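You operate a simulated robot arm through the tools that you are given. There is no shell and no other tool. Be economical: measure what you need, move in short steps, check, and stop when the job is done.

You run a simulated robot arm. Do the job below in one go: nothing can be reset, and whatever is moved stays where it is left.

Task
Put the blue and green markers back in their cups.
Fine: blue first; turn each cup to the arrow before you fill it.

The check looks at the end state, three seconds after you hand in, the way a careful person would. Anything else that was tipped, shoved, dropped, spilled or broken makes it a failure.

Robot
A 6-joint arm with a two-finger parallel gripper, fixed in place. Base frame: the origin is at the foot of the arm, x ahead of it, y to its left, z up; the work surface is at about z = 735. Units: mm, degrees, N and s.
With the tool pointing down near the work surface it reaches from about 260 to 680 mm from the base axis. Its first joint turns from -66.0 to 66.0 degrees. Payload 2.9 kg.
Tool frame: the origin (TCP) lies between the finger pads and is the grasp point; the fingertips stand 30 mm ahead of it; z points along the fingers, y is the line along which they close. Largest opening 110 mm; finger width 20, thickness 10; the body of the gripper, 48 by 112 mm, starts 55 mm behind the TCP.
Orientation is told as [roll, pitch, yaw] about the base's x, y, z axes, in that order, counted from this pose: with the fingers straight down and closing along the base's y, the tool's x points along the base's -x, its y along +y and its z along -z.

Tools
- The arm moves only by the tool apply_moves. Its argument "rows" is a list of rows, each an object of numbers (a shift or turn left out is 0, a gripper value left out holds the last): "dx", "dy", "dz": the shift along the base's x, y, z in units of 400 mm (1.0 is 400 mm); "rx", "ry", "rz": the turn, a rotation vector about the base's x, y, z in units of 120 degrees (1.0 is 120 degrees); "fingers": the gripper command, from -1 (fully open) to 1 (shut), values between in proportion. In form: [{"dx": .., "dy": .., "dz": .., "rx": .., "ry": .., "rz": .., "fingers": ..}, ...]. A call has 1 to 20 rows; each row is the pose to reach, as a shift and turn from the pose commanded when the call began. A call with a number of a shift or a turn outside -1 to 1 is refused whole. Each row takes 0.2 s and may step no farther than 50 mm and 8.6 degrees from the row before; otherwise, or with a gripper value out of range, the whole call is refused. Where a pose cannot be reached the arm comes as near as it can. A force on the tool above 70 N (or 10 N above the force at the start of the call, whichever is more), or a blocked arm, ends the call early, and 0.2 s more pass. Each finger travels about 108 mm/s and halts on what it meets, pressing with about 41 N; the grip force reading is that of the motor and also rises with nothing between the fingers. The clock runs only during rows and for 0.2 s after the last one: add rows that repeat a pose to give the fingers time. The reply holds the time, the measured pose of the TCP, the force on the tool along the base axes, the opening and the grip force, in the units named above and with some noise, with the torque about the TCP (base axes, N m) and any sound that the robot's microphone picked up.
- Cameras (640 x 400 px; columns grow to the right, rows downward): "scene" is fixed at [65.6, 422.1, 1399.8]; the picture's right is [-0.86, -0.50, 0.00], its down [-0.21, 0.37, -0.91] and it looks along [0.46, -0.78, -0.42] (base axes); focal length 358 px, centre (320, 200). "wrist" rides on the gripper at [72, 17, -103] in the tool frame; the picture's right is [-0.23, 0.97, 0.00], its down [-0.76, -0.18, -0.62] and it looks along [-0.61, -0.14, 0.78] (tool axes); focal length 222 px, centre (320, 200). There is no depth. A picture from a camera that has moved, and an enlarged one, comes with that camera's place and axes in the base frame and with its lens.
- get_image(camera): a new picture of that camera. The clock stands still meanwhile.
- zoom(camera, box): a new picture of the part [left, top, right, bottom] of that camera's present view, enlarged. The clock stands still meanwhile.
- sign_off(): hands the job in; it is judged then, once.

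Go step by step. Nothing tells you positions but the pictures and the camera data: compare them with the known pose of the tool, close in by small moves and look again before you grip or let go. The budget is 120 turns and 64 pictures, counting those below and the enlarged ones. Unless the task says otherwise, let go and move clear before handing in, and close with one line.

The tools are called after "Request:" as a command line: name --argument value ..., lists and objects as JSON in quotes. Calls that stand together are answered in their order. apply_moves: Moves the arm, as the interface text tells. Its arguments: {"type":"object","properties":{"rows":{"type":"array","items":{"type":"object","properties":{"dx":{"type":"number"},"dy":{"type":"number"},"dz":{"type":"number"},"rx":{"type":"number"},"ry":{"type":"number"},"rz":{"type":"number"},"fingers":{"type":"number"}}}}},"required":["rows"]} The other tools are called the same way: get_image (camera) takes a picture; zoom (camera, box) takes an enlarged picture of a part of a camera's view; sign_off () hands the job in.

At the start:

```text
time_s: 0.0
tcp_pos: [346.7, -173.9, 1251.3]
tcp_rot: [0.0, 0.0, 0.0]
contact_force: [-0.1, -0.2, -0.2]
torque: [0.03, -0.01, 0.0]
width: 110.2
gripper_force: 0.1
```

scene: 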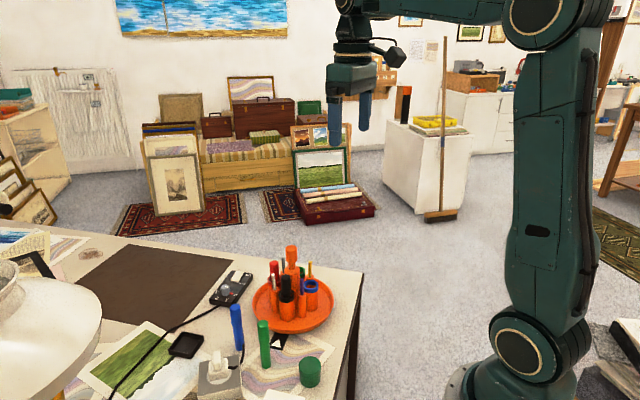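
wrist: 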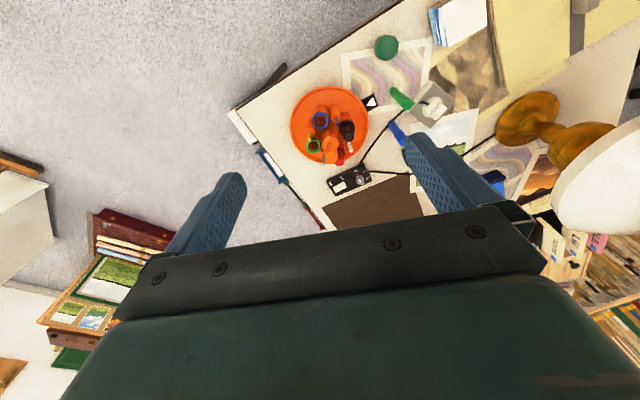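

I see an orange turntable with cups on it, a black arrow card on the table, and a blue and a green marker standing nearby. I'll take enlarged views first.

Request:
zoom --camera "scene" --box '[180, 230, 360, 400]'

Request:
zoom --camera "wrist" --box '[270, 30, 470, 190]'

```text
2.35 times, centred on (270, 315) of scene
camera zoom: at [65.6, 422.1, 1399.8], right [-0.86, -0.5, 0.0], down [-0.21, 0.37, -0.91], along [0.46, -0.78, -0.42], focal length 843 px, centre (438, -71)
```

zoom: 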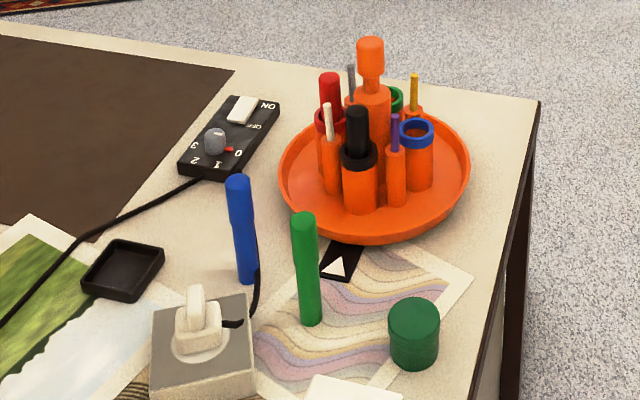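

```text
2.50 times, centred on (370, 110) of wrist
camera zoom: at [275.5, -157.2, 1354.4], right [0.23, 0.97, 0.0], down [0.76, -0.18, 0.62], along [0.61, -0.14, -0.78], focal length 555 px, centre (195, 425)
```

zoom: 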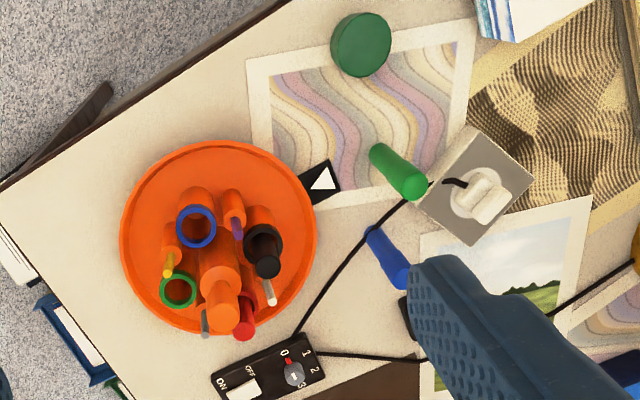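

The turntable centre is near (498, -176). Its central knob tops out around z 930, the black cup is facing the arrow, the blue cup is at about (458, -197) and green at about (517, -230). I'll move in for a closer look.

Request:
apply_moves --rows '[{"dx": 0.02, "dz": -0.1}, {"dx": 0.04, "dz": -0.2}, {"dx": 0.06, "dz": -0.3}, {"dx": 0.08, "dz": -0.4}, {"dx": 0.1, "dz": -0.5}]'

Request:
get_image --camera "wrist"

```text
time_s: 1.2
tcp_pos: [386.1, -172.7, 1051.5]
tcp_rot: [0.0, -0.1, 0.1]
contact_force: [0.9, -0.1, -0.6]
torque: [0.03, -0.02, -0.03]
width: 110.1
gripper_force: 0.1
```

```text
59 pictures are left
camera wrist: at [315.1, -155.9, 1155.3], right [0.23, 0.97, 0.0], down [0.76, -0.18, 0.62], along [0.61, -0.14, -0.78], focal length 222 px, centre (320, 200)
```

wrist: 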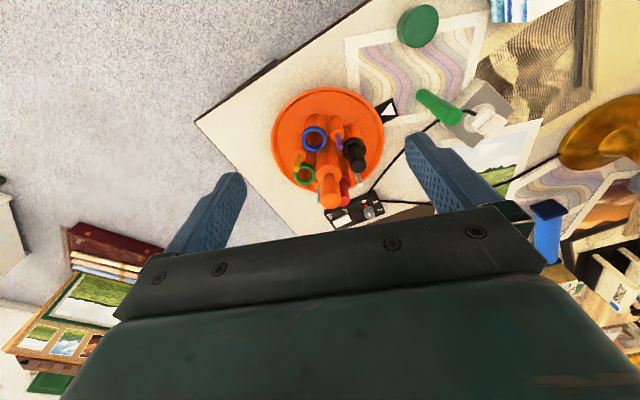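

Request:
zoom --camera "wrist" --box '[260, 80, 420, 240]'

```text
2.50 times, centred on (340, 160) of wrist
camera zoom: at [315.1, -155.9, 1155.3], right [0.23, 0.97, 0.0], down [0.76, -0.18, 0.62], along [0.61, -0.14, -0.78], focal length 555 px, centre (270, 300)
```

zoom: 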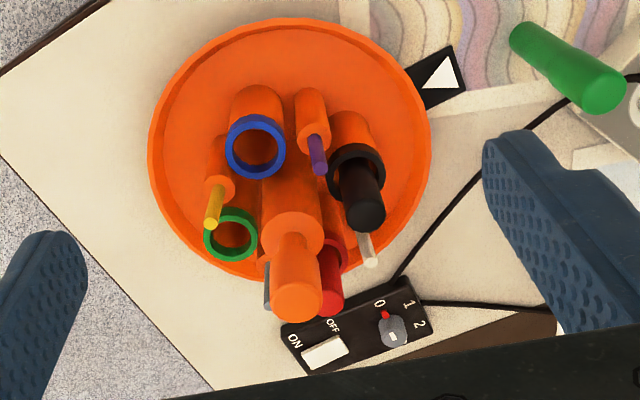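

The knob appears to be near (498, -182), top about z 925. I'll hover above it and check the alignment; the TCP projects to about (320, 189) in the wrist picture.

Request:
apply_moves --rows '[{"dx": 0.1, "dy": -0.006, "dz": -0.04, "fingers": -0.27}, {"dx": 0.19, "dy": -0.012, "dz": -0.1, "fingers": -0.27}, {"dx": 0.278, "dy": -0.018, "dz": -0.166, "fingers": -0.27}, {"dx": 0.278, "dy": -0.018, "dz": -0.166, "fingers": -0.27}]'

Request:
get_image --camera "wrist"

Request:
zoom --camera "scene" --box '[230, 200, 360, 350]'

```text
time_s: 2.2
tcp_pos: [497.3, -181.7, 986.6]
tcp_rot: [-0.1, 0.0, 0.0]
contact_force: [0.4, 0.0, 0.7]
torque: [-0.02, 0.04, -0.03]
width: 69.9
gripper_force: 0.0
```

```text
57 pictures are left
camera wrist: at [425.2, -165.9, 1090.5], right [0.23, 0.97, 0.0], down [0.76, -0.18, 0.62], along [0.61, -0.14, -0.78], focal length 222 px, centre (320, 200)
```

wrist: 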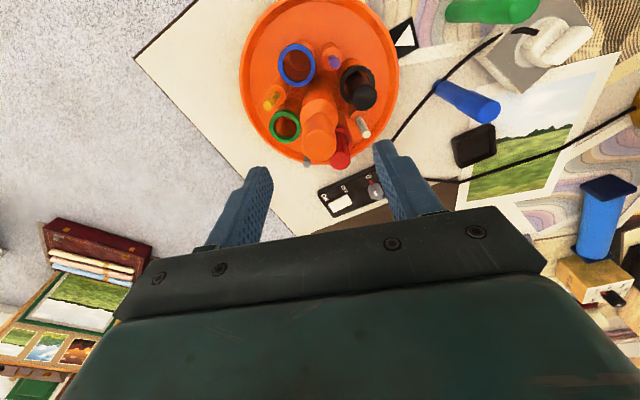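

```text
2.67 times, centred on (295, 275) of scene
camera zoom: at [65.6, 422.1, 1399.8], right [-0.86, -0.5, 0.0], down [-0.21, 0.37, -0.91], along [0.46, -0.78, -0.42], focal length 956 px, centre (387, 0)
```

zoom: 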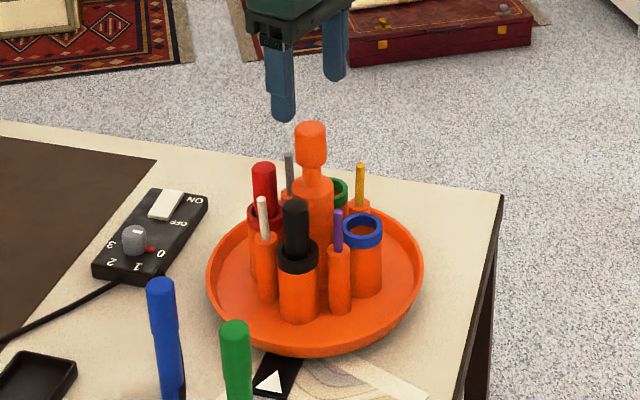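

Request:
zoom --camera "wrist" --box '[230, 0, 430, 180]'

```text
2.22 times, centred on (330, 90) of wrist
camera zoom: at [425.2, -165.9, 1090.5], right [0.23, 0.97, 0.0], down [0.76, -0.18, 0.62], along [0.61, -0.14, -0.78], focal length 494 px, centre (298, 444)
```

zoom: 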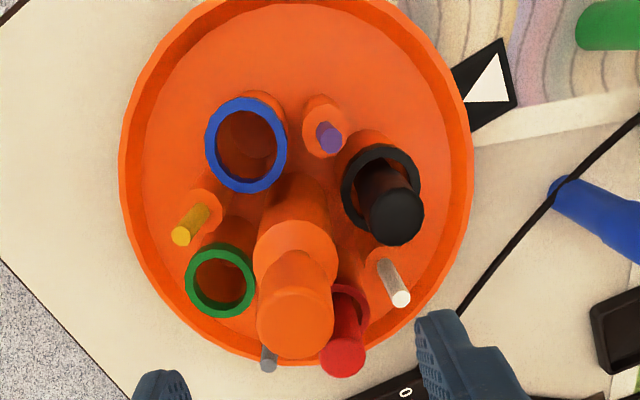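

The knob is at about (501, -184) with radius 14. The cups sit 90° apart with black at the arrow (106°), so blue needs a turn of -90° and green another -90°. I'll pre-turn the wrist +45° over the knob and check.

Request:
apply_moves --rows '[{"dx": 0.0075, "dy": -0.0075, "rz": 0.065}, {"dx": 0.0075, "dy": -0.0075, "rz": 0.13}, {"dx": 0.0075, "dy": -0.0075, "rz": 0.195}, {"dx": 0.0075, "dy": -0.0075, "rz": 0.26}, {"dx": 0.0075, "dy": -0.0075, "rz": 0.32}, {"dx": 0.0075, "dy": -0.0075, "rz": 0.375}, {"dx": 0.0075, "dy": -0.0075, "dz": -0.05, "rz": 0.375}]'

Request:
get_image --camera "wrist"

Request:
zoom --camera "scene" --box '[230, 200, 360, 350]'

```text
time_s: 3.8
tcp_pos: [499.5, -182.8, 965.5]
tcp_rot: [0.0, 0.0, 45.3]
contact_force: [0.6, -0.4, -0.4]
torque: [0.02, 0.01, 0.01]
width: 70.0
gripper_force: 0.1
```

```text
54 pictures are left
camera wrist: at [438.0, -223.4, 1068.9], right [-0.53, 0.85, 0.0], down [0.66, 0.41, 0.62], along [0.53, 0.33, -0.78], focal length 222 px, centre (320, 200)
```

wrist: 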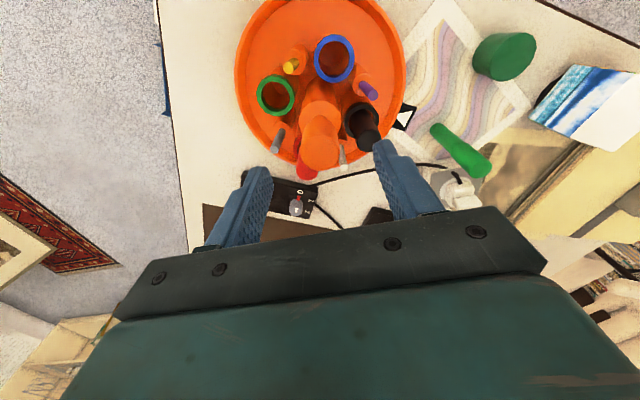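

```text
2.67 times, centred on (295, 275) of scene
camera zoom: at [65.6, 422.1, 1399.8], right [-0.86, -0.5, 0.0], down [-0.21, 0.37, -0.91], along [0.46, -0.78, -0.42], focal length 956 px, centre (387, 0)
```

zoom: 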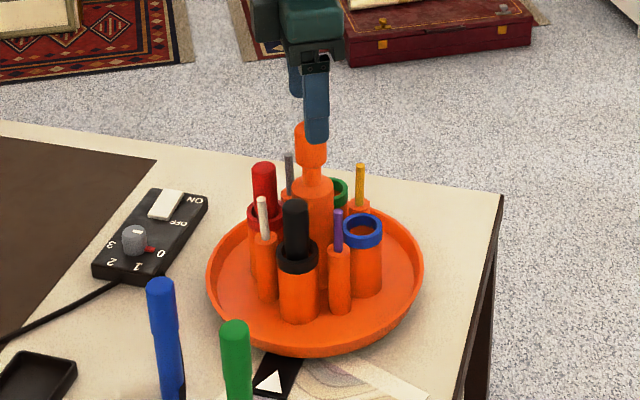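

Alignment is good to about 1 mm. I'll descend to the knob and close.

Request:
apply_moves --rows '[{"dz": -0.055}, {"dz": -0.11}, {"dz": -0.11}, {"dz": -0.11, "fingers": 0.2}, {"dz": -0.11, "fingers": 0.4}, {"dz": -0.11, "fingers": 0.55}, {"dz": -0.11, "fingers": 0.7}]'

Request:
zoom --camera "scene" --box '[230, 200, 360, 350]'

```text
time_s: 5.4
tcp_pos: [502.2, -182.3, 920.0]
tcp_rot: [0.0, 0.0, 45.1]
contact_force: [-6.8, 6.1, 1.1]
torque: [-0.1, -0.06, 0.0]
width: 28.7
gripper_force: 44.9
```

```text
2.67 times, centred on (295, 275) of scene
camera zoom: at [65.4, 422.3, 1399.8], right [-0.86, -0.5, 0.0], down [-0.21, 0.37, -0.91], along [0.46, -0.78, -0.42], focal length 956 px, centre (387, 0)
```

zoom: 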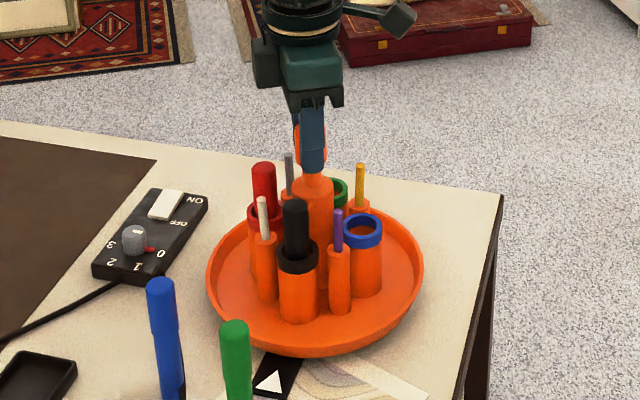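

The knob is held with a slight side load, so I'll ease off 1 mm and try a small clockwise twist.

Request:
apply_moves --rows '[{"dx": -0.002, "dy": 0.002}, {"dx": -0.002, "dy": 0.002, "rz": -0.03}, {"dx": -0.002, "dy": 0.002, "rz": -0.06}, {"dx": -0.002, "dy": 0.002, "rz": -0.09}]'

Request:
zoom --camera "scene" --box '[230, 200, 360, 350]'

```text
time_s: 6.4
tcp_pos: [501.3, -182.5, 920.9]
tcp_rot: [0.0, -0.1, 34.1]
contact_force: [6.9, 5.0, -6.2]
torque: [-0.04, 0.18, 0.05]
width: 28.5
gripper_force: 45.3
```

```text
2.67 times, centred on (295, 275) of scene
camera zoom: at [65.9, 422.2, 1399.8], right [-0.86, -0.5, 0.0], down [-0.21, 0.37, -0.91], along [0.46, -0.78, -0.42], focal length 956 px, centre (387, 0)
```

zoom: 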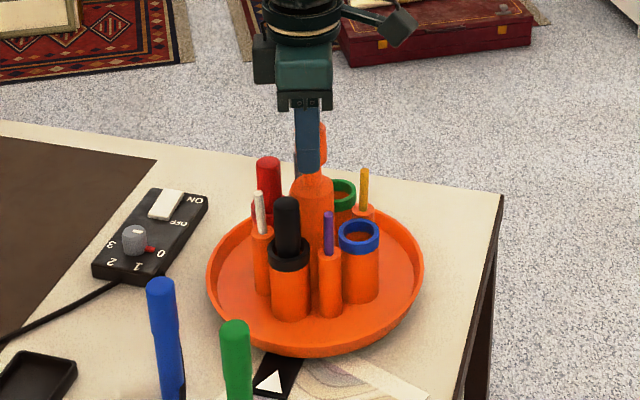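

It turns freely and without sliding the tray. I'll continue to -90° in total.

Request:
apply_moves --rows '[{"rz": -0.06}, {"rz": -0.12}, {"rz": -0.18}, {"rz": -0.24}, {"rz": -0.3}, {"rz": -0.36}, {"rz": -0.42}, {"rz": -0.48}, {"rz": -0.54}, {"rz": -0.6}, {"rz": -0.64}, {"rz": -0.66}, {"rz": -0.66}]'

Request:
zoom --camera "scene" --box '[230, 200, 360, 350]'

```text
time_s: 9.2
tcp_pos: [500.1, -185.9, 921.7]
tcp_rot: [0.0, -0.2, -45.3]
contact_force: [13.1, -29.1, -1.5]
torque: [0.1, 0.32, -0.06]
width: 28.3
gripper_force: 45.1
```

```text
2.67 times, centred on (295, 275) of scene
camera zoom: at [65.9, 421.4, 1400.1], right [-0.86, -0.5, 0.0], down [-0.21, 0.37, -0.91], along [0.46, -0.78, -0.42], focal length 956 px, centre (387, 0)
```

zoom: 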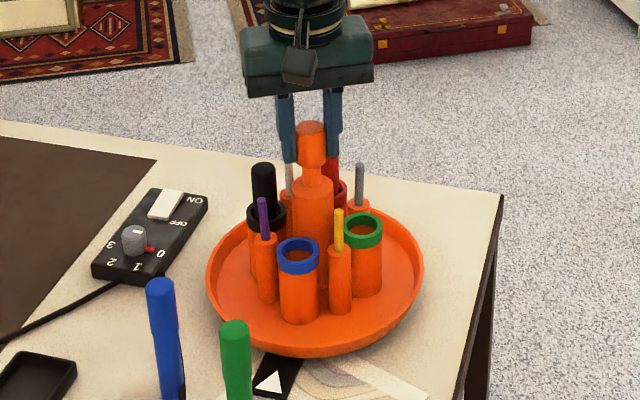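

Blue is now at the arrow. I'll relieve the side load, open, and rise clear.

Request:
apply_moves --rows '[{"dx": 0.0025, "dy": -0.006}, {"dx": 0.0025, "dy": -0.006}, {"dx": 0.0025, "dy": -0.006, "fingers": 0.2}, {"dx": 0.0025, "dy": -0.006, "fingers": -0.2}, {"dx": 0.0025, "dy": -0.006, "fingers": -0.2}, {"dx": 0.0025, "dy": -0.006, "dz": 0.1}, {"dx": 0.0025, "dy": -0.006, "dz": 0.2}]'

Request:
zoom --camera "wrist" --box '[160, 0, 480, 200]'

Request:
zoom --camera "scene" --box '[200, 250, 360, 350]'

```text
time_s: 10.8
tcp_pos: [500.4, -186.1, 1001.4]
tcp_rot: [0.0, 0.1, -45.0]
contact_force: [0.3, -1.2, 0.2]
torque: [-0.03, 0.02, -0.01]
width: 65.9
gripper_force: 0.1
```

```text
2.00 times, centred on (320, 100) of wrist
camera zoom: at [462.9, -123.5, 1104.4], right [0.85, 0.53, 0.0], down [0.41, -0.66, 0.62], along [0.33, -0.53, -0.78], focal length 444 px, centre (320, 400)
```

zoom: 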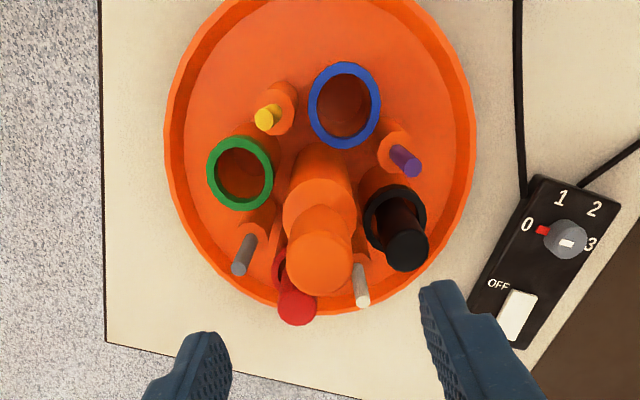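

```text
4.00 times, centred on (280, 300) of scene
camera zoom: at [65.6, 422.1, 1399.8], right [-0.86, -0.5, 0.0], down [-0.21, 0.37, -0.91], along [0.46, -0.78, -0.42], focal length 1433 px, centre (480, -200)
```

zoom: 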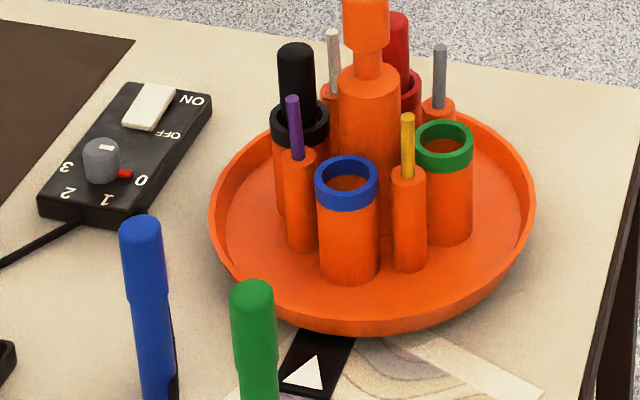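

The blue cup is at (488, -138), right at the arrow angle. Next I'll go over the blue marker near (535, -5) with yaw -75° so the fingers will close along the tangent at placement.

Request:
apply_moves --rows '[{"dx": 0.017, "dy": 0.1, "rz": -0.05}, {"dx": 0.034, "dy": 0.2, "rz": -0.1}, {"dx": 0.051, "dy": 0.3, "rz": -0.15}, {"dx": 0.068, "dy": 0.38, "rz": -0.2}, {"dx": 0.085, "dy": 0.452, "rz": -0.25}, {"dx": 0.085, "dy": 0.452, "dz": -0.1, "rz": -0.25}, {"dx": 0.085, "dy": 0.452, "dz": -0.15, "rz": -0.25}]'

Request:
zoom --camera "wrist" --box '[200, 50, 440, 250]'

Request:
zoom --camera "scene" --box '[180, 230, 360, 400]'

```text
time_s: 12.4
tcp_pos: [534.7, -4.6, 939.5]
tcp_rot: [0.0, 0.0, -74.9]
contact_force: [0.1, -0.2, -0.4]
torque: [0.0, -0.01, 0.03]
width: 66.0
gripper_force: 0.1
```

```text
2.00 times, centred on (320, 150) of wrist
camera zoom: at [533.6, 68.9, 1043.2], right [1.0, 0.03, 0.0], down [0.03, -0.78, 0.62], along [0.02, -0.62, -0.78], focal length 444 px, centre (320, 300)
```

zoom: 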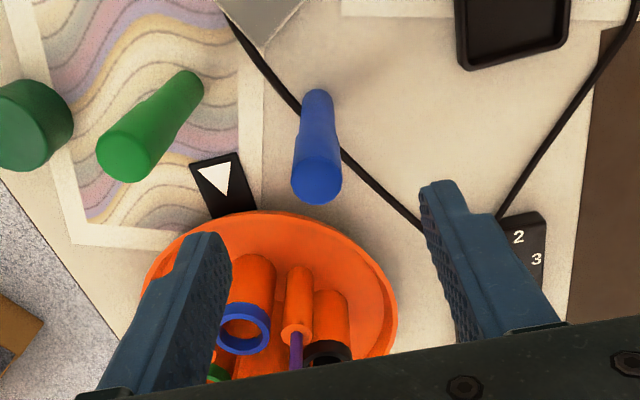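

```text
2.35 times, centred on (270, 315) of scene
camera zoom: at [65.6, 422.1, 1399.8], right [-0.86, -0.5, 0.0], down [-0.21, 0.37, -0.91], along [0.46, -0.78, -0.42], focal length 843 px, centre (438, -71)
```

zoom: 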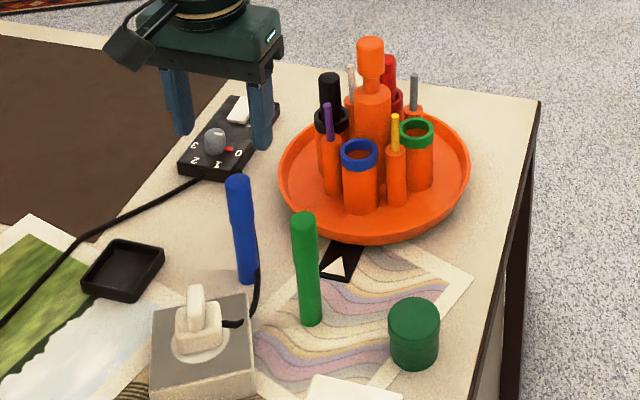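

The blue marker's axis is at about (534, -10). I'll shift and descend around it.

Request:
apply_moves --rows '[{"dx": -0.0025, "dy": -0.0125}, {"dx": -0.0025, "dy": -0.0125, "dz": -0.1}, {"dx": -0.0025, "dy": -0.0125, "dz": -0.2}, {"dx": -0.0025, "dy": -0.0125, "dz": -0.24}, {"dx": -0.0025, "dy": -0.0125, "dz": -0.24}]'

Request:
get_image --camera "wrist"

Request:
zoom --camera "scene" --box '[180, 230, 360, 400]'

```text
time_s: 13.6
tcp_pos: [534.7, -9.7, 843.9]
tcp_rot: [0.0, -0.1, -75.0]
contact_force: [0.3, 0.3, 0.4]
torque: [0.0, 0.03, -0.03]
width: 65.8
gripper_force: 0.0
```

```text
45 pictures are left
camera wrist: at [532.4, 64.4, 947.0], right [1.0, 0.03, 0.0], down [0.03, -0.78, 0.62], along [0.02, -0.62, -0.78], focal length 222 px, centre (320, 200)
```

wrist: 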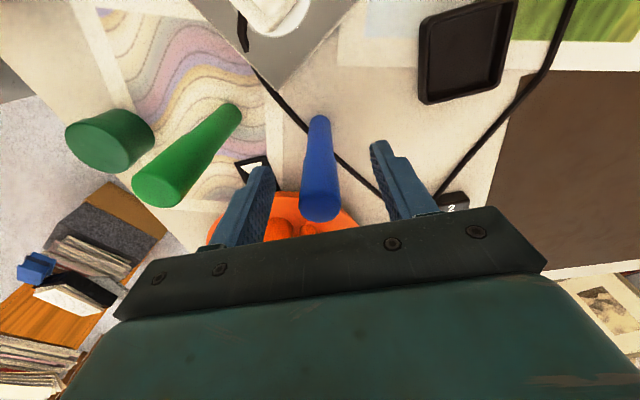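

```text
2.35 times, centred on (270, 315) of scene
camera zoom: at [65.6, 422.1, 1399.8], right [-0.86, -0.5, 0.0], down [-0.21, 0.37, -0.91], along [0.46, -0.78, -0.42], focal length 843 px, centre (438, -71)
```

zoom: 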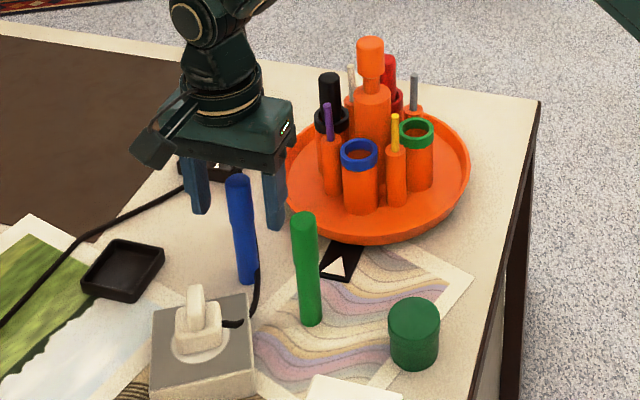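

Request:
zoom --camera "wrist" --box '[240, 100, 400, 240]'

```text
2.86 times, centred on (320, 170) of wrist
camera zoom: at [532.4, 64.4, 947.0], right [1.0, 0.03, 0.0], down [0.03, -0.78, 0.62], along [0.02, -0.62, -0.78], focal length 635 px, centre (320, 286)
```

zoom: 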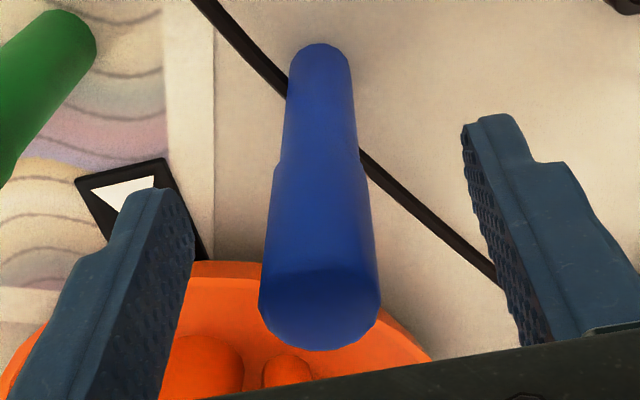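

The marker is about 21 mm wide and 2–3 mm nearer than the TCP. I'll correct that and close.

Request:
apply_moves --rows '[{"dy": 0.006}, {"dy": 0.006, "fingers": 0.2}, {"dy": 0.006, "fingers": 0.45}, {"dy": 0.006, "fingers": 0.6}, {"dy": 0.006, "fingers": 0.8}, {"dy": 0.006, "fingers": 0.8}]'

Request:
zoom --camera "wrist" --box '[240, 100, 400, 240]'

```text
time_s: 15.0
tcp_pos: [534.6, -7.2, 843.7]
tcp_rot: [0.0, 0.0, -75.0]
contact_force: [0.1, -0.4, 1.4]
torque: [-0.02, -0.06, -0.01]
width: 21.4
gripper_force: 41.4
```

```text
2.86 times, centred on (320, 170) of wrist
camera zoom: at [532.2, 66.7, 947.6], right [1.0, 0.03, 0.0], down [0.03, -0.78, 0.62], along [0.02, -0.62, -0.78], focal length 635 px, centre (320, 286)
```

zoom: 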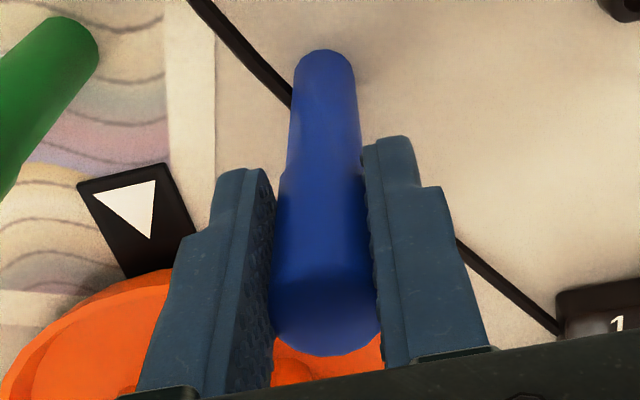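

Blue is held. I'll lift it and carry it above the blue cup, stopping there to look.

Request:
apply_moves --rows '[{"dz": 0.05}, {"dz": 0.15}, {"dz": 0.25}, {"dz": 0.295}, {"dx": -0.035, "dy": -0.1, "dz": 0.295}, {"dx": -0.07, "dy": -0.2, "dz": 0.295}, {"dx": -0.1, "dy": -0.29, "dz": 0.295}, {"dx": -0.115, "dy": -0.329, "dz": 0.295}, {"dx": -0.115, "dy": -0.329, "dz": 0.295}]'

Request:
zoom --camera "wrist" --box '[220, 60, 420, 240]'

Request:
zoom --camera "scene" --box '[220, 200, 360, 350]'

```text
time_s: 17.0
tcp_pos: [489.2, -138.7, 962.4]
tcp_rot: [0.0, 0.0, -74.8]
contact_force: [-0.3, -0.3, 0.1]
torque: [-0.04, 0.03, 0.01]
width: 21.5
gripper_force: 40.6
```

```text
2.22 times, centred on (320, 150) of wrist
camera zoom: at [487.0, -65.4, 1066.1], right [1.0, 0.03, 0.0], down [0.03, -0.78, 0.62], along [0.02, -0.62, -0.78], focal length 494 px, centre (320, 311)
```

zoom: 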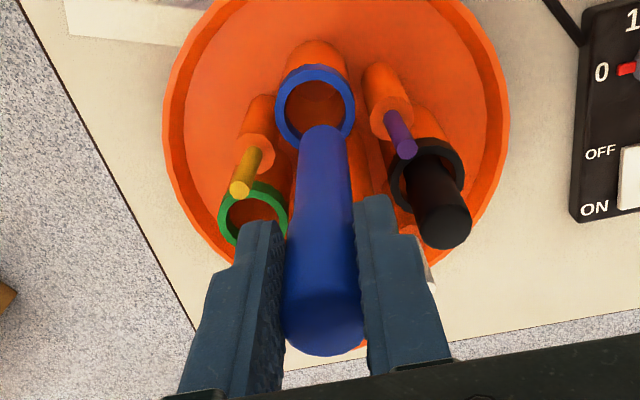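

```text
2.67 times, centred on (290, 275) of scene
camera zoom: at [65.6, 422.1, 1399.8], right [-0.86, -0.5, 0.0], down [-0.21, 0.37, -0.91], along [0.46, -0.78, -0.42], focal length 956 px, centre (400, 0)
```

zoom: 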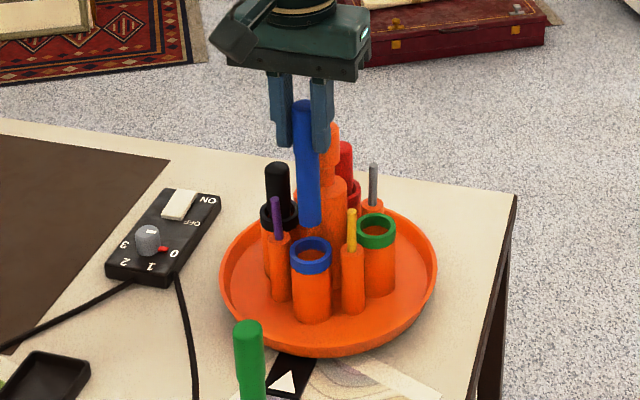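

Relative to the cup, the marker sits about +2.5 mm in x and -4 mm in y. I'll correct and lower to just above the rim.

Request:
apply_moves --rows '[{"dx": -0.006, "dy": 0.009}, {"dx": -0.006, "dy": 0.009, "dz": -0.04}, {"dx": -0.006, "dy": 0.009, "dz": -0.075}, {"dx": -0.006, "dy": 0.009, "dz": -0.075}]'

Request:
zoom --camera "wrist" --box '[220, 60, 420, 240]'

Request:
zoom --camera "scene" --box '[250, 230, 350, 330]'

```text
time_s: 18.0
tcp_pos: [485.7, -135.4, 931.4]
tcp_rot: [0.0, 0.1, -75.0]
contact_force: [0.3, 0.4, -0.6]
torque: [-0.02, 0.01, 0.01]
width: 21.4
gripper_force: 40.8
```

```text
2.22 times, centred on (320, 150) of wrist
camera zoom: at [484.2, -60.9, 1035.3], right [1.0, 0.03, 0.0], down [0.03, -0.78, 0.62], along [0.02, -0.62, -0.78], focal length 494 px, centre (320, 311)
```

zoom: 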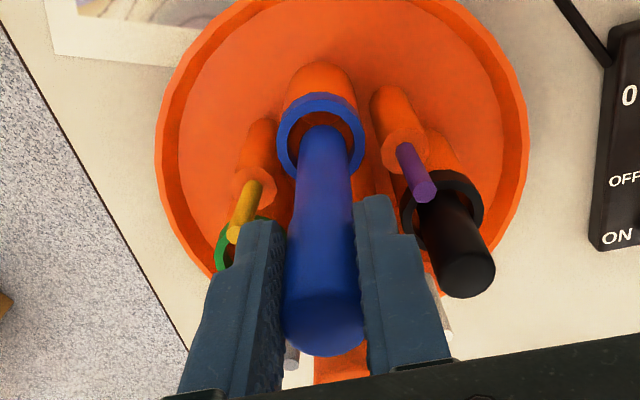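

```text
4.00 times, centred on (300, 280) of scene
camera zoom: at [65.6, 422.1, 1399.8], right [-0.86, -0.5, 0.0], down [-0.21, 0.37, -0.91], along [0.46, -0.78, -0.42], focal length 1433 px, centre (400, -120)
```

zoom: 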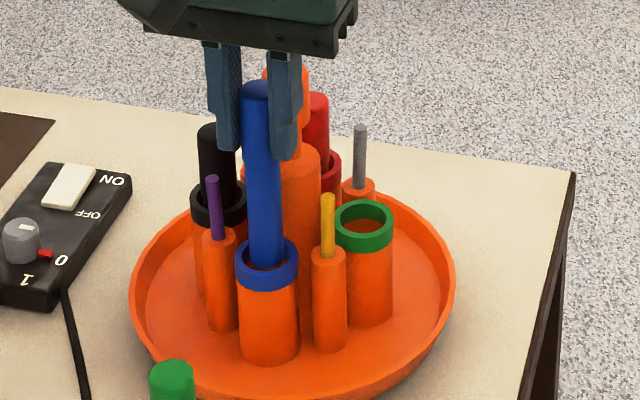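

The tip is about centred over the opening. I'll nudge 1–1.5 mm and lower most of the way in.

Request:
apply_moves --rows '[{"dx": -0.0025, "dy": 0.004}, {"dx": -0.0025, "dy": 0.004, "dz": -0.03}, {"dx": -0.0025, "dy": 0.004, "dz": -0.06}, {"dx": -0.0025, "dy": 0.004, "dz": -0.09}, {"dx": -0.0025, "dy": 0.004, "dz": -0.12}, {"dx": -0.0025, "dy": 0.004, "dz": -0.145}, {"dx": -0.0025, "dy": 0.004, "dz": -0.145}]'

Request:
zoom --camera "scene" --box '[250, 230, 350, 330]'

```text
time_s: 19.6
tcp_pos: [485.3, -134.6, 874.8]
tcp_rot: [0.0, -0.1, -74.9]
contact_force: [-0.7, 0.2, -0.5]
torque: [-0.01, 0.0, -0.02]
width: 21.5
gripper_force: 41.4
```

```text
4.00 times, centred on (300, 280) of scene
camera zoom: at [65.6, 422.1, 1399.8], right [-0.86, -0.5, 0.0], down [-0.21, 0.37, -0.91], along [0.46, -0.78, -0.42], focal length 1433 px, centre (400, -120)
```

zoom: 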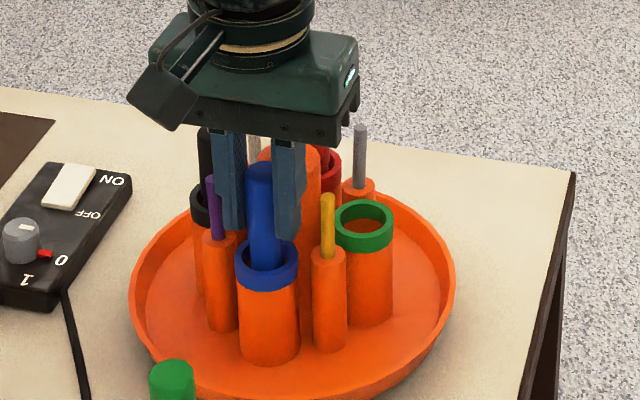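

It's going in with no contact force. I'll lower in small steps to feel for the floor.

Request:
apply_moves --rows '[{"dz": -0.0075}, {"dz": -0.015}, {"dz": -0.02}]'

```text
time_s: 20.4
tcp_pos: [483.8, -131.9, 866.4]
tcp_rot: [0.0, -0.1, -75.0]
contact_force: [0.4, 1.1, -0.3]
torque: [0.01, -0.02, 0.03]
width: 21.3
gripper_force: 41.1
```

Request:
apply_moves --rows '[{"dz": -0.005}, {"dz": -0.01}]'

Request:
zoom --camera "scene" --box '[250, 230, 350, 330]'

```text
time_s: 21.0
tcp_pos: [485.0, -132.9, 865.5]
tcp_rot: [0.3, -0.1, -75.1]
contact_force: [-20.8, 11.2, 42.1]
torque: [-2.53, -1.53, -0.88]
width: 21.4
gripper_force: 41.2
```

```text
4.00 times, centred on (300, 280) of scene
camera zoom: at [64.4, 422.7, 1399.7], right [-0.86, -0.5, 0.0], down [-0.21, 0.37, -0.91], along [0.46, -0.78, -0.42], focal length 1433 px, centre (400, -120)
```

zoom: 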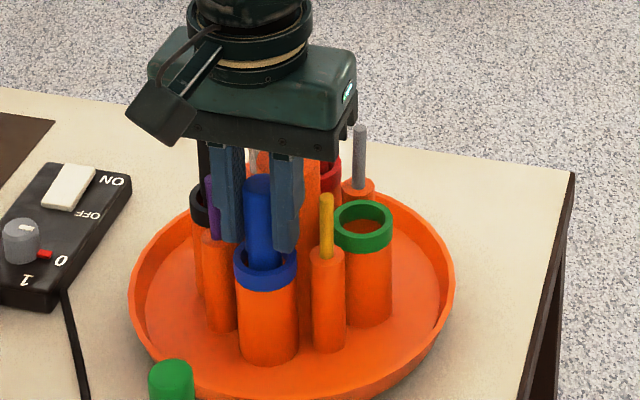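

The force and torque say it's the gripper body touching the knob top, not the marker hitting the cup floor. I'll back up 4 mm, check the load is gone, then release with a small opening.

Request:
apply_moves --rows '[{"dz": 0.01}, {"dz": 0.01}]'

Request:
zoom --camera "wrist" --box '[220, 60, 420, 240]'

```text
time_s: 21.6
tcp_pos: [485.8, -133.4, 866.5]
tcp_rot: [0.0, 0.0, -74.8]
contact_force: [-1.8, 6.4, 10.8]
torque: [-0.78, -0.25, 0.0]
width: 21.4
gripper_force: 41.3
```

```text
2.22 times, centred on (320, 150) of wrist
camera zoom: at [483.4, -59.5, 969.7], right [1.0, 0.04, 0.0], down [0.03, -0.78, 0.62], along [0.02, -0.62, -0.78], focal length 494 px, centre (320, 311)
```

zoom: 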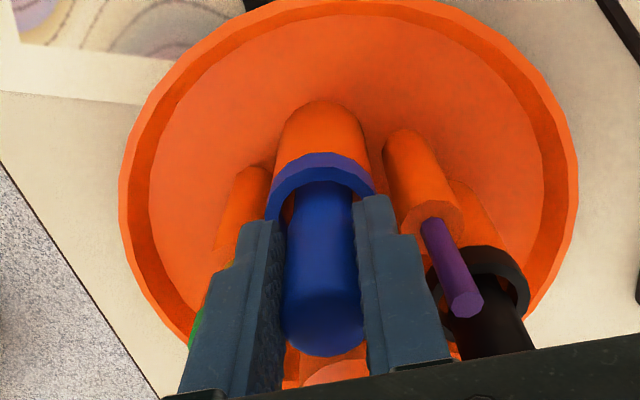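

Request:
apply_moves --rows '[{"dz": 0.005}, {"dz": 0.005}]'

Request:
zoom --camera "scene" --box '[250, 230, 350, 330]'

```text
time_s: 22.2
tcp_pos: [484.3, -133.9, 867.4]
tcp_rot: [0.0, 0.0, -75.0]
contact_force: [0.6, 0.0, -0.5]
torque: [0.02, 0.01, -0.01]
width: 21.4
gripper_force: 40.6
```

```text
4.00 times, centred on (300, 280) of scene
camera zoom: at [65.6, 422.1, 1399.8], right [-0.86, -0.5, 0.0], down [-0.21, 0.37, -0.91], along [0.46, -0.78, -0.42], focal length 1433 px, centre (400, -120)
```

zoom: 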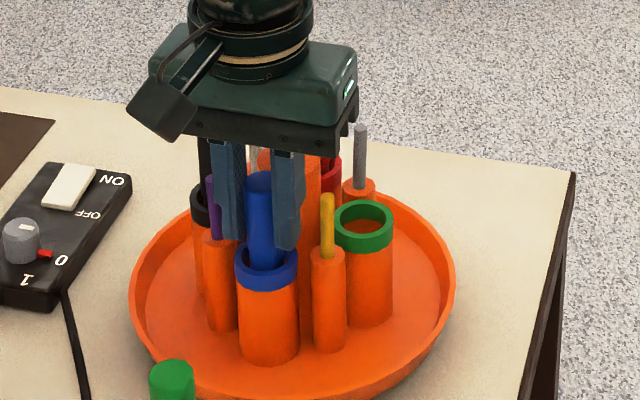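

The load is gone. I'll open slightly and rise straight up.

Request:
apply_moves --rows '[{"fingers": 0.58}, {"fingers": 0.5}, {"fingers": 0.45}, {"fingers": 0.45}, {"dz": 0.02, "fingers": 0.45}, {"dz": 0.06, "fingers": 0.45}, {"dz": 0.12, "fingers": 0.45}, {"dz": 0.2, "fingers": 0.45}, {"dz": 0.3, "fingers": 0.45}]'

Request:
zoom --camera "scene" --box '[210, 230, 350, 370]'

Request:
zoom --camera "wrist" --box '[160, 0, 480, 200]'

```text
time_s: 24.2
tcp_pos: [483.6, -134.8, 986.2]
tcp_rot: [-0.1, -0.1, -75.0]
contact_force: [0.0, -1.3, -0.7]
torque: [-0.04, 0.01, -0.01]
width: 30.1
gripper_force: 0.0
```

```text
2.86 times, centred on (280, 300) of scene
camera zoom: at [65.6, 422.1, 1399.8], right [-0.86, -0.5, 0.0], down [-0.21, 0.37, -0.91], along [0.46, -0.78, -0.42], focal length 1024 px, centre (434, -86)
```

zoom: 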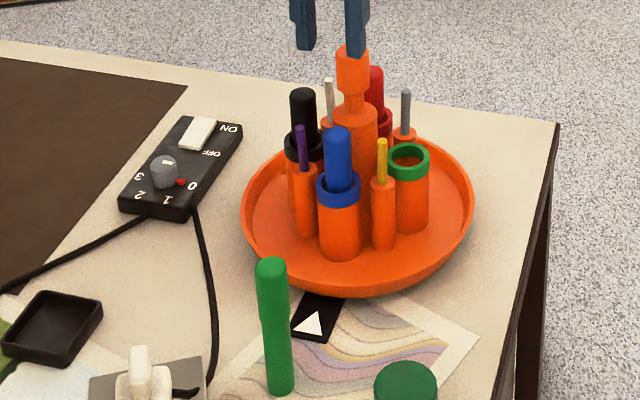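

```text
2.00 times, centred on (320, 100) of wrist
camera zoom: at [482.2, -60.4, 1090.3], right [1.0, 0.03, 0.0], down [0.03, -0.78, 0.62], along [0.02, -0.62, -0.78], focal length 444 px, centre (320, 400)
```

zoom: 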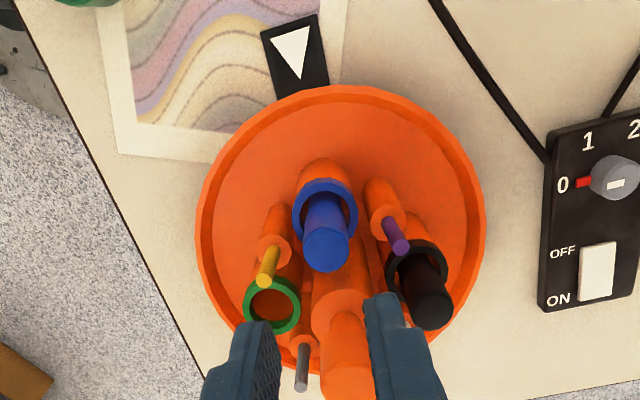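

Blue is in its cup and nothing else moved. Now I'll go back over the knob at yaw +45° for the second quarter-turn.

Request:
apply_moves --rows '[{"dx": 0.02, "dy": -0.06, "rz": 0.06, "fingers": -0.2}, {"dx": 0.0385, "dy": -0.1265, "rz": 0.125}, {"dx": 0.0385, "dy": -0.1265, "rz": 0.19}, {"dx": 0.0385, "dy": -0.1265, "rz": 0.255}, {"dx": 0.0385, "dy": -0.1265, "rz": 0.32}, {"dx": 0.0385, "dy": -0.1265, "rz": 0.385}, {"dx": 0.0385, "dy": -0.1265, "rz": 0.45}, {"dx": 0.0385, "dy": -0.1265, "rz": 0.515}, {"dx": 0.0385, "dy": -0.1265, "rz": 0.58}, {"dx": 0.0385, "dy": -0.1265, "rz": 0.645}, {"dx": 0.0385, "dy": -0.1265, "rz": 0.71}, {"dx": 0.0385, "dy": -0.1265, "rz": 0.775}, {"dx": 0.0385, "dy": -0.1265, "rz": 0.84}, {"dx": 0.0385, "dy": -0.1265, "rz": 0.905}, {"dx": 0.0385, "dy": -0.1265, "rz": 0.96}, {"dx": 0.0385, "dy": -0.1265, "rz": 1.0}, {"dx": 0.0385, "dy": -0.1265, "dz": -0.04, "rz": 1.0}]'

Request:
zoom --camera "wrist" --box '[200, 0, 440, 200]'

```text
time_s: 27.8
tcp_pos: [500.4, -183.9, 972.5]
tcp_rot: [0.0, 0.0, 45.1]
contact_force: [-0.1, 0.3, -0.1]
torque: [0.03, -0.02, -0.01]
width: 66.1
gripper_force: 0.1
```

```text
2.00 times, centred on (320, 100) of wrist
camera zoom: at [437.7, -223.2, 1075.5], right [-0.53, 0.85, 0.0], down [0.66, 0.41, 0.62], along [0.53, 0.33, -0.78], focal length 444 px, centre (320, 400)
```

zoom: 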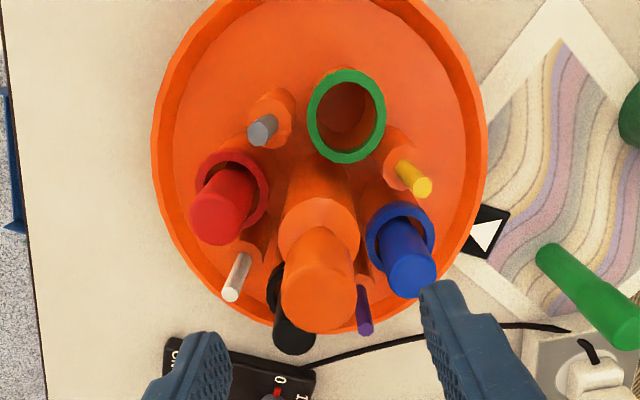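

Aligned. I'll narrow to 50 mm, descend on the knob, close, and check the load.

Request:
apply_moves --rows '[{"fingers": 0.09}, {"dz": -0.06}, {"dz": -0.125}, {"dz": -0.125}, {"dz": -0.125, "fingers": 0.3}, {"dz": -0.125, "fingers": 0.5}, {"dz": -0.125, "fingers": 0.7}, {"dz": -0.125, "fingers": 0.7}]'

```text
time_s: 29.6
tcp_pos: [500.5, -182.5, 922.0]
tcp_rot: [0.1, 0.0, 45.0]
contact_force: [-4.9, 4.5, 0.0]
torque: [0.01, -0.13, 0.01]
width: 28.5
gripper_force: 44.8
```

Request:
apply_moves --rows '[{"dx": -0.0013, "dy": 0.0013}, {"dx": -0.0013, "dy": 0.0013, "rz": -0.04}, {"dx": -0.0013, "dy": 0.0013, "rz": -0.1}, {"dx": -0.0013, "dy": 0.0, "rz": -0.16}, {"dx": -0.0013, "rz": -0.22}, {"dx": -0.0013, "rz": -0.28}, {"dx": -0.0013, "rz": -0.34}, {"rz": -0.4}, {"rz": -0.46}, {"rz": -0.52}, {"rz": -0.58}, {"rz": -0.64}, {"rz": -0.7}, {"rz": -0.735}, {"rz": -0.75}, {"rz": -0.75}]'

Request:
zoom --camera "scene" --box '[210, 230, 350, 370]'

```text
time_s: 33.0
tcp_pos: [500.4, -184.8, 922.0]
tcp_rot: [0.0, 0.0, -45.0]
contact_force: [5.2, -1.4, -27.1]
torque: [0.44, 0.28, -0.05]
width: 28.6
gripper_force: 44.8
```

```text
2.86 times, centred on (280, 300) of scene
camera zoom: at [66.2, 421.9, 1399.9], right [-0.86, -0.5, 0.0], down [-0.21, 0.37, -0.91], along [0.46, -0.78, -0.42], focal length 1024 px, centre (434, -86)
```

zoom: 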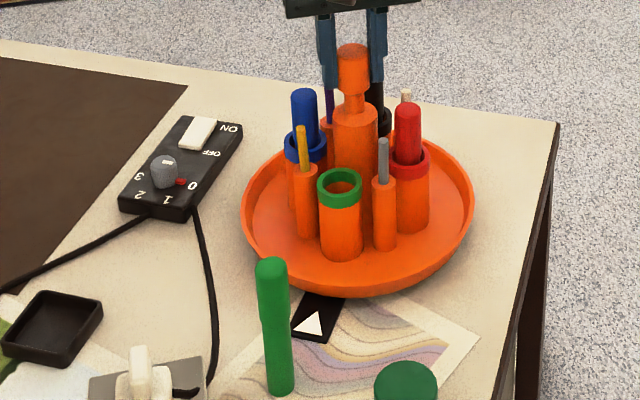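

The green cup is at the arrow. I'll ease the vertical load by 1 mm, release, and rise.

Request:
apply_moves --rows '[{"dz": -0.0025}, {"dz": -0.0025}, {"dz": -0.0025, "fingers": 0.3}, {"dz": -0.0025, "fingers": 0.05}, {"dz": -0.0025, "fingers": 0.05}, {"dz": 0.06}, {"dz": 0.12}, {"dz": 0.2}]'

Request:
zoom --camera "wrist" --box '[160, 0, 480, 200]'

```text
time_s: 34.8
tcp_pos: [499.1, -183.0, 1001.2]
tcp_rot: [0.0, 0.1, -45.0]
contact_force: [-0.6, 0.1, 0.4]
torque: [0.05, 0.02, 0.0]
width: 52.1
gripper_force: 0.1
```

```text
2.00 times, centred on (320, 100) of wrist
camera zoom: at [462.0, -120.6, 1104.2], right [0.85, 0.53, 0.0], down [0.41, -0.66, 0.62], along [0.33, -0.53, -0.78], focal length 444 px, centre (320, 400)
```

zoom: 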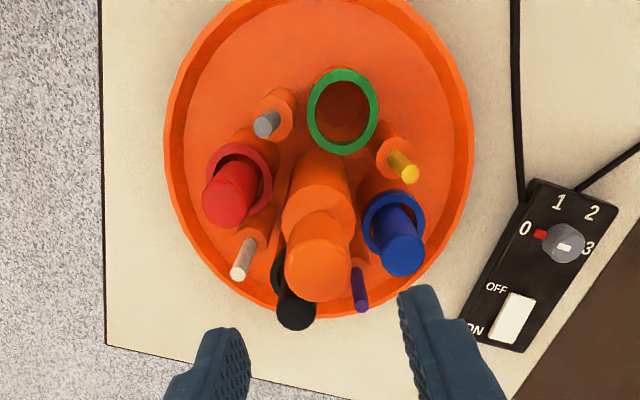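

Green cup is in the same spot blue's was. Moving above the green marker, near (452, 0), at yaw -75°.

Request:
apply_moves --rows '[{"dx": -0.025, "dy": 0.1, "rz": -0.05, "fingers": -0.15}, {"dx": -0.05, "dy": 0.2, "rz": -0.1}, {"dx": -0.075, "dy": 0.3, "rz": -0.15}, {"dx": -0.1, "dy": 0.38, "rz": -0.2}, {"dx": -0.12, "dy": 0.451, "rz": -0.25}, {"dx": -0.12, "dy": 0.451, "dz": -0.08, "rz": -0.25}, {"dx": -0.12, "dy": 0.451, "dz": -0.155, "rz": -0.25}, {"dx": -0.12, "dy": 0.451, "dz": -0.155, "rz": -0.25}]'

Request:
zoom --camera "wrist" --box '[200, 50, 440, 250]'

Request:
zoom --camera "scene" --box '[180, 230, 360, 400]'

```text
time_s: 36.6
tcp_pos: [453.9, -1.5, 939.9]
tcp_rot: [0.0, 0.0, -75.0]
contact_force: [-0.1, 0.1, 0.4]
torque: [-0.01, -0.01, -0.02]
width: 63.3
gripper_force: 0.1
```

```text
2.00 times, centred on (320, 150) of wrist
camera zoom: at [453.2, 71.4, 1043.2], right [1.0, 0.03, 0.0], down [0.03, -0.78, 0.62], along [0.02, -0.62, -0.78], focal length 444 px, centre (320, 300)
```

zoom: 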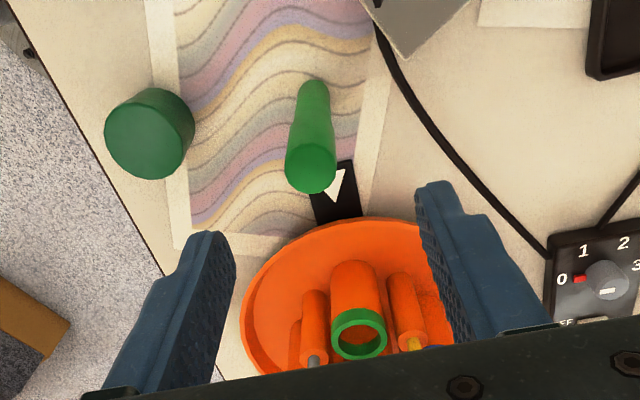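

```text
2.35 times, centred on (270, 315) of scene
camera zoom: at [65.6, 422.1, 1399.8], right [-0.86, -0.5, 0.0], down [-0.21, 0.37, -0.91], along [0.46, -0.78, -0.42], focal length 843 px, centre (438, -71)
```

zoom: 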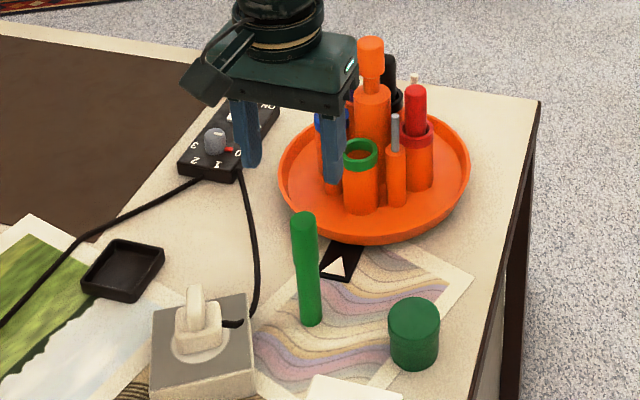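

The green marker axis is at about (451.5, -1). I'll centre and descend, then verify before closing.

Request:
apply_moves --rows '[{"dx": -0.0025, "dy": 0.005}, {"dx": -0.0025, "dy": 0.005, "dz": -0.1}, {"dx": -0.0025, "dy": 0.005, "dz": -0.2}, {"dx": -0.0025, "dy": 0.005, "dz": -0.24}, {"dx": -0.0025, "dy": 0.005, "dz": -0.24}]'

Request:
zoom --camera "wrist" --box '[240, 100, 400, 240]'

```text
time_s: 37.8
tcp_pos: [450.4, -2.6, 842.3]
tcp_rot: [0.0, -0.1, -74.9]
contact_force: [-0.2, -0.5, -0.4]
torque: [0.02, -0.04, 0.04]
width: 63.4
gripper_force: 0.0
```

```text
2.86 times, centred on (320, 170) of wrist
camera zoom: at [449.2, 71.4, 947.7], right [1.0, 0.03, 0.0], down [0.03, -0.78, 0.62], along [0.02, -0.62, -0.78], focal length 635 px, centre (320, 286)
```

zoom: 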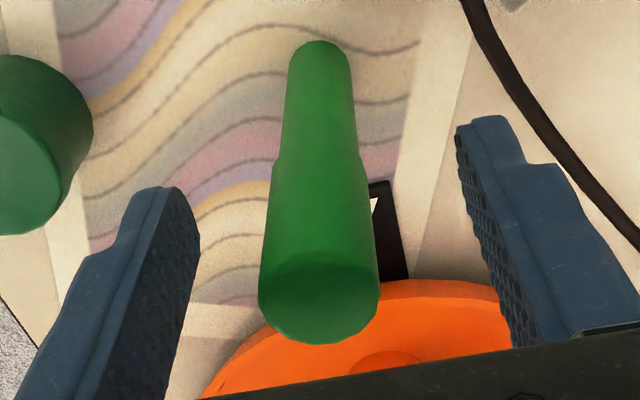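

Request:
apply_moves --rows '[{"dy": 0.006}, {"dy": 0.006, "fingers": 0.2}, {"dy": 0.006, "fingers": 0.45}, {"dy": 0.006, "fingers": 0.6}, {"dy": 0.006, "fingers": 0.8}, {"dy": 0.006, "fingers": 0.8}]'

Request:
zoom --camera "wrist" --box '[240, 100, 400, 240]'

```text
time_s: 39.2
tcp_pos: [451.6, 0.2, 843.8]
tcp_rot: [0.1, 0.0, -75.1]
contact_force: [-0.3, 0.1, 0.5]
torque: [-0.02, 0.02, -0.02]
width: 21.1
gripper_force: 40.8
```

```text
2.86 times, centred on (320, 170) of wrist
camera zoom: at [449.3, 74.3, 948.2], right [1.0, 0.03, 0.0], down [0.03, -0.78, 0.62], along [0.02, -0.62, -0.78], focal length 635 px, centre (320, 286)
```

zoom: 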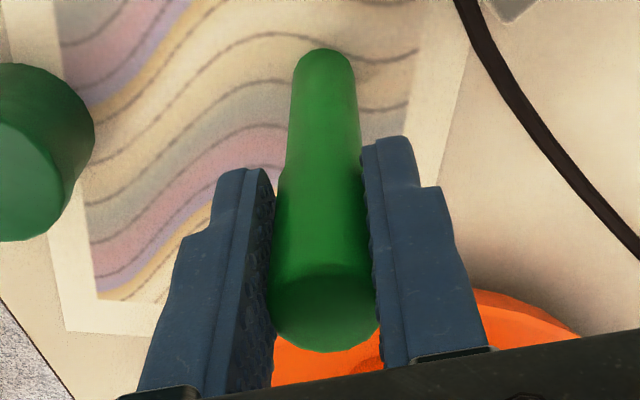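

Green is held just as blue was. I'll lift, carry it to the same spot over the green cup, and look.

Request:
apply_moves --rows '[{"dz": 0.05}, {"dz": 0.15}, {"dz": 0.25}, {"dz": 0.295}, {"dx": 0.025, "dy": -0.1, "dz": 0.295}, {"dx": 0.05, "dy": -0.2, "dz": 0.295}, {"dx": 0.075, "dy": -0.3, "dz": 0.295}, {"dx": 0.084, "dy": -0.3355, "dz": 0.295}, {"dx": 0.084, "dy": -0.3355, "dz": 0.22}, {"dx": 0.084, "dy": -0.3355, "dz": 0.22}]'

Request:
zoom --camera "wrist" --box '[220, 60, 420, 240]'

Request:
zoom --camera "scene" --box '[250, 230, 350, 330]'

```text
time_s: 41.4
tcp_pos: [484.7, -134.0, 931.3]
tcp_rot: [0.1, 0.0, -74.9]
contact_force: [0.1, 0.2, 0.5]
torque: [-0.02, 0.01, -0.01]
width: 21.5
gripper_force: 41.0
```

```text
2.22 times, centred on (320, 150) of wrist
camera zoom: at [483.2, -60.3, 1035.0], right [1.0, 0.03, 0.0], down [0.03, -0.78, 0.62], along [0.02, -0.62, -0.78], focal length 494 px, centre (320, 311)
```

zoom: 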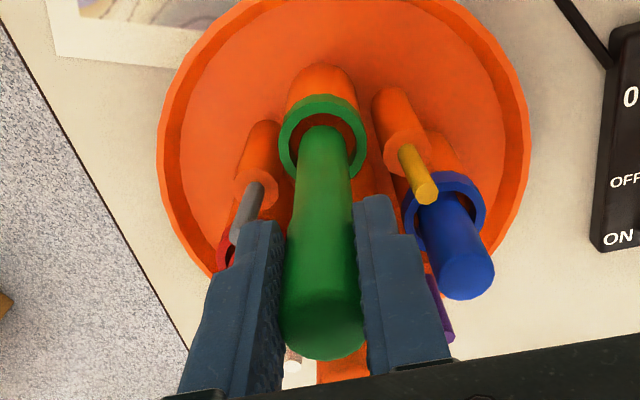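

```text
4.00 times, centred on (300, 280) of scene
camera zoom: at [65.6, 422.1, 1399.8], right [-0.86, -0.5, 0.0], down [-0.21, 0.37, -0.91], along [0.46, -0.78, -0.42], focal length 1433 px, centre (400, -120)
```

zoom: 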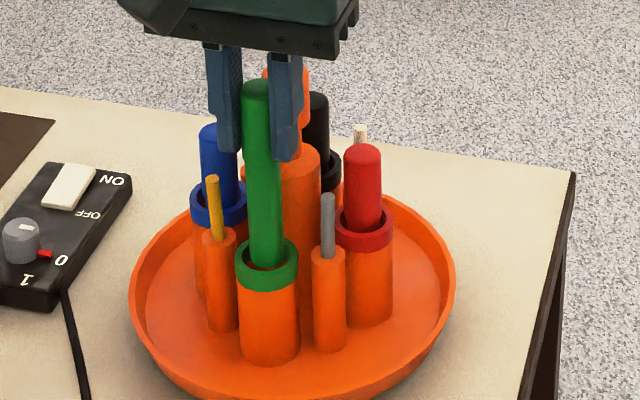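

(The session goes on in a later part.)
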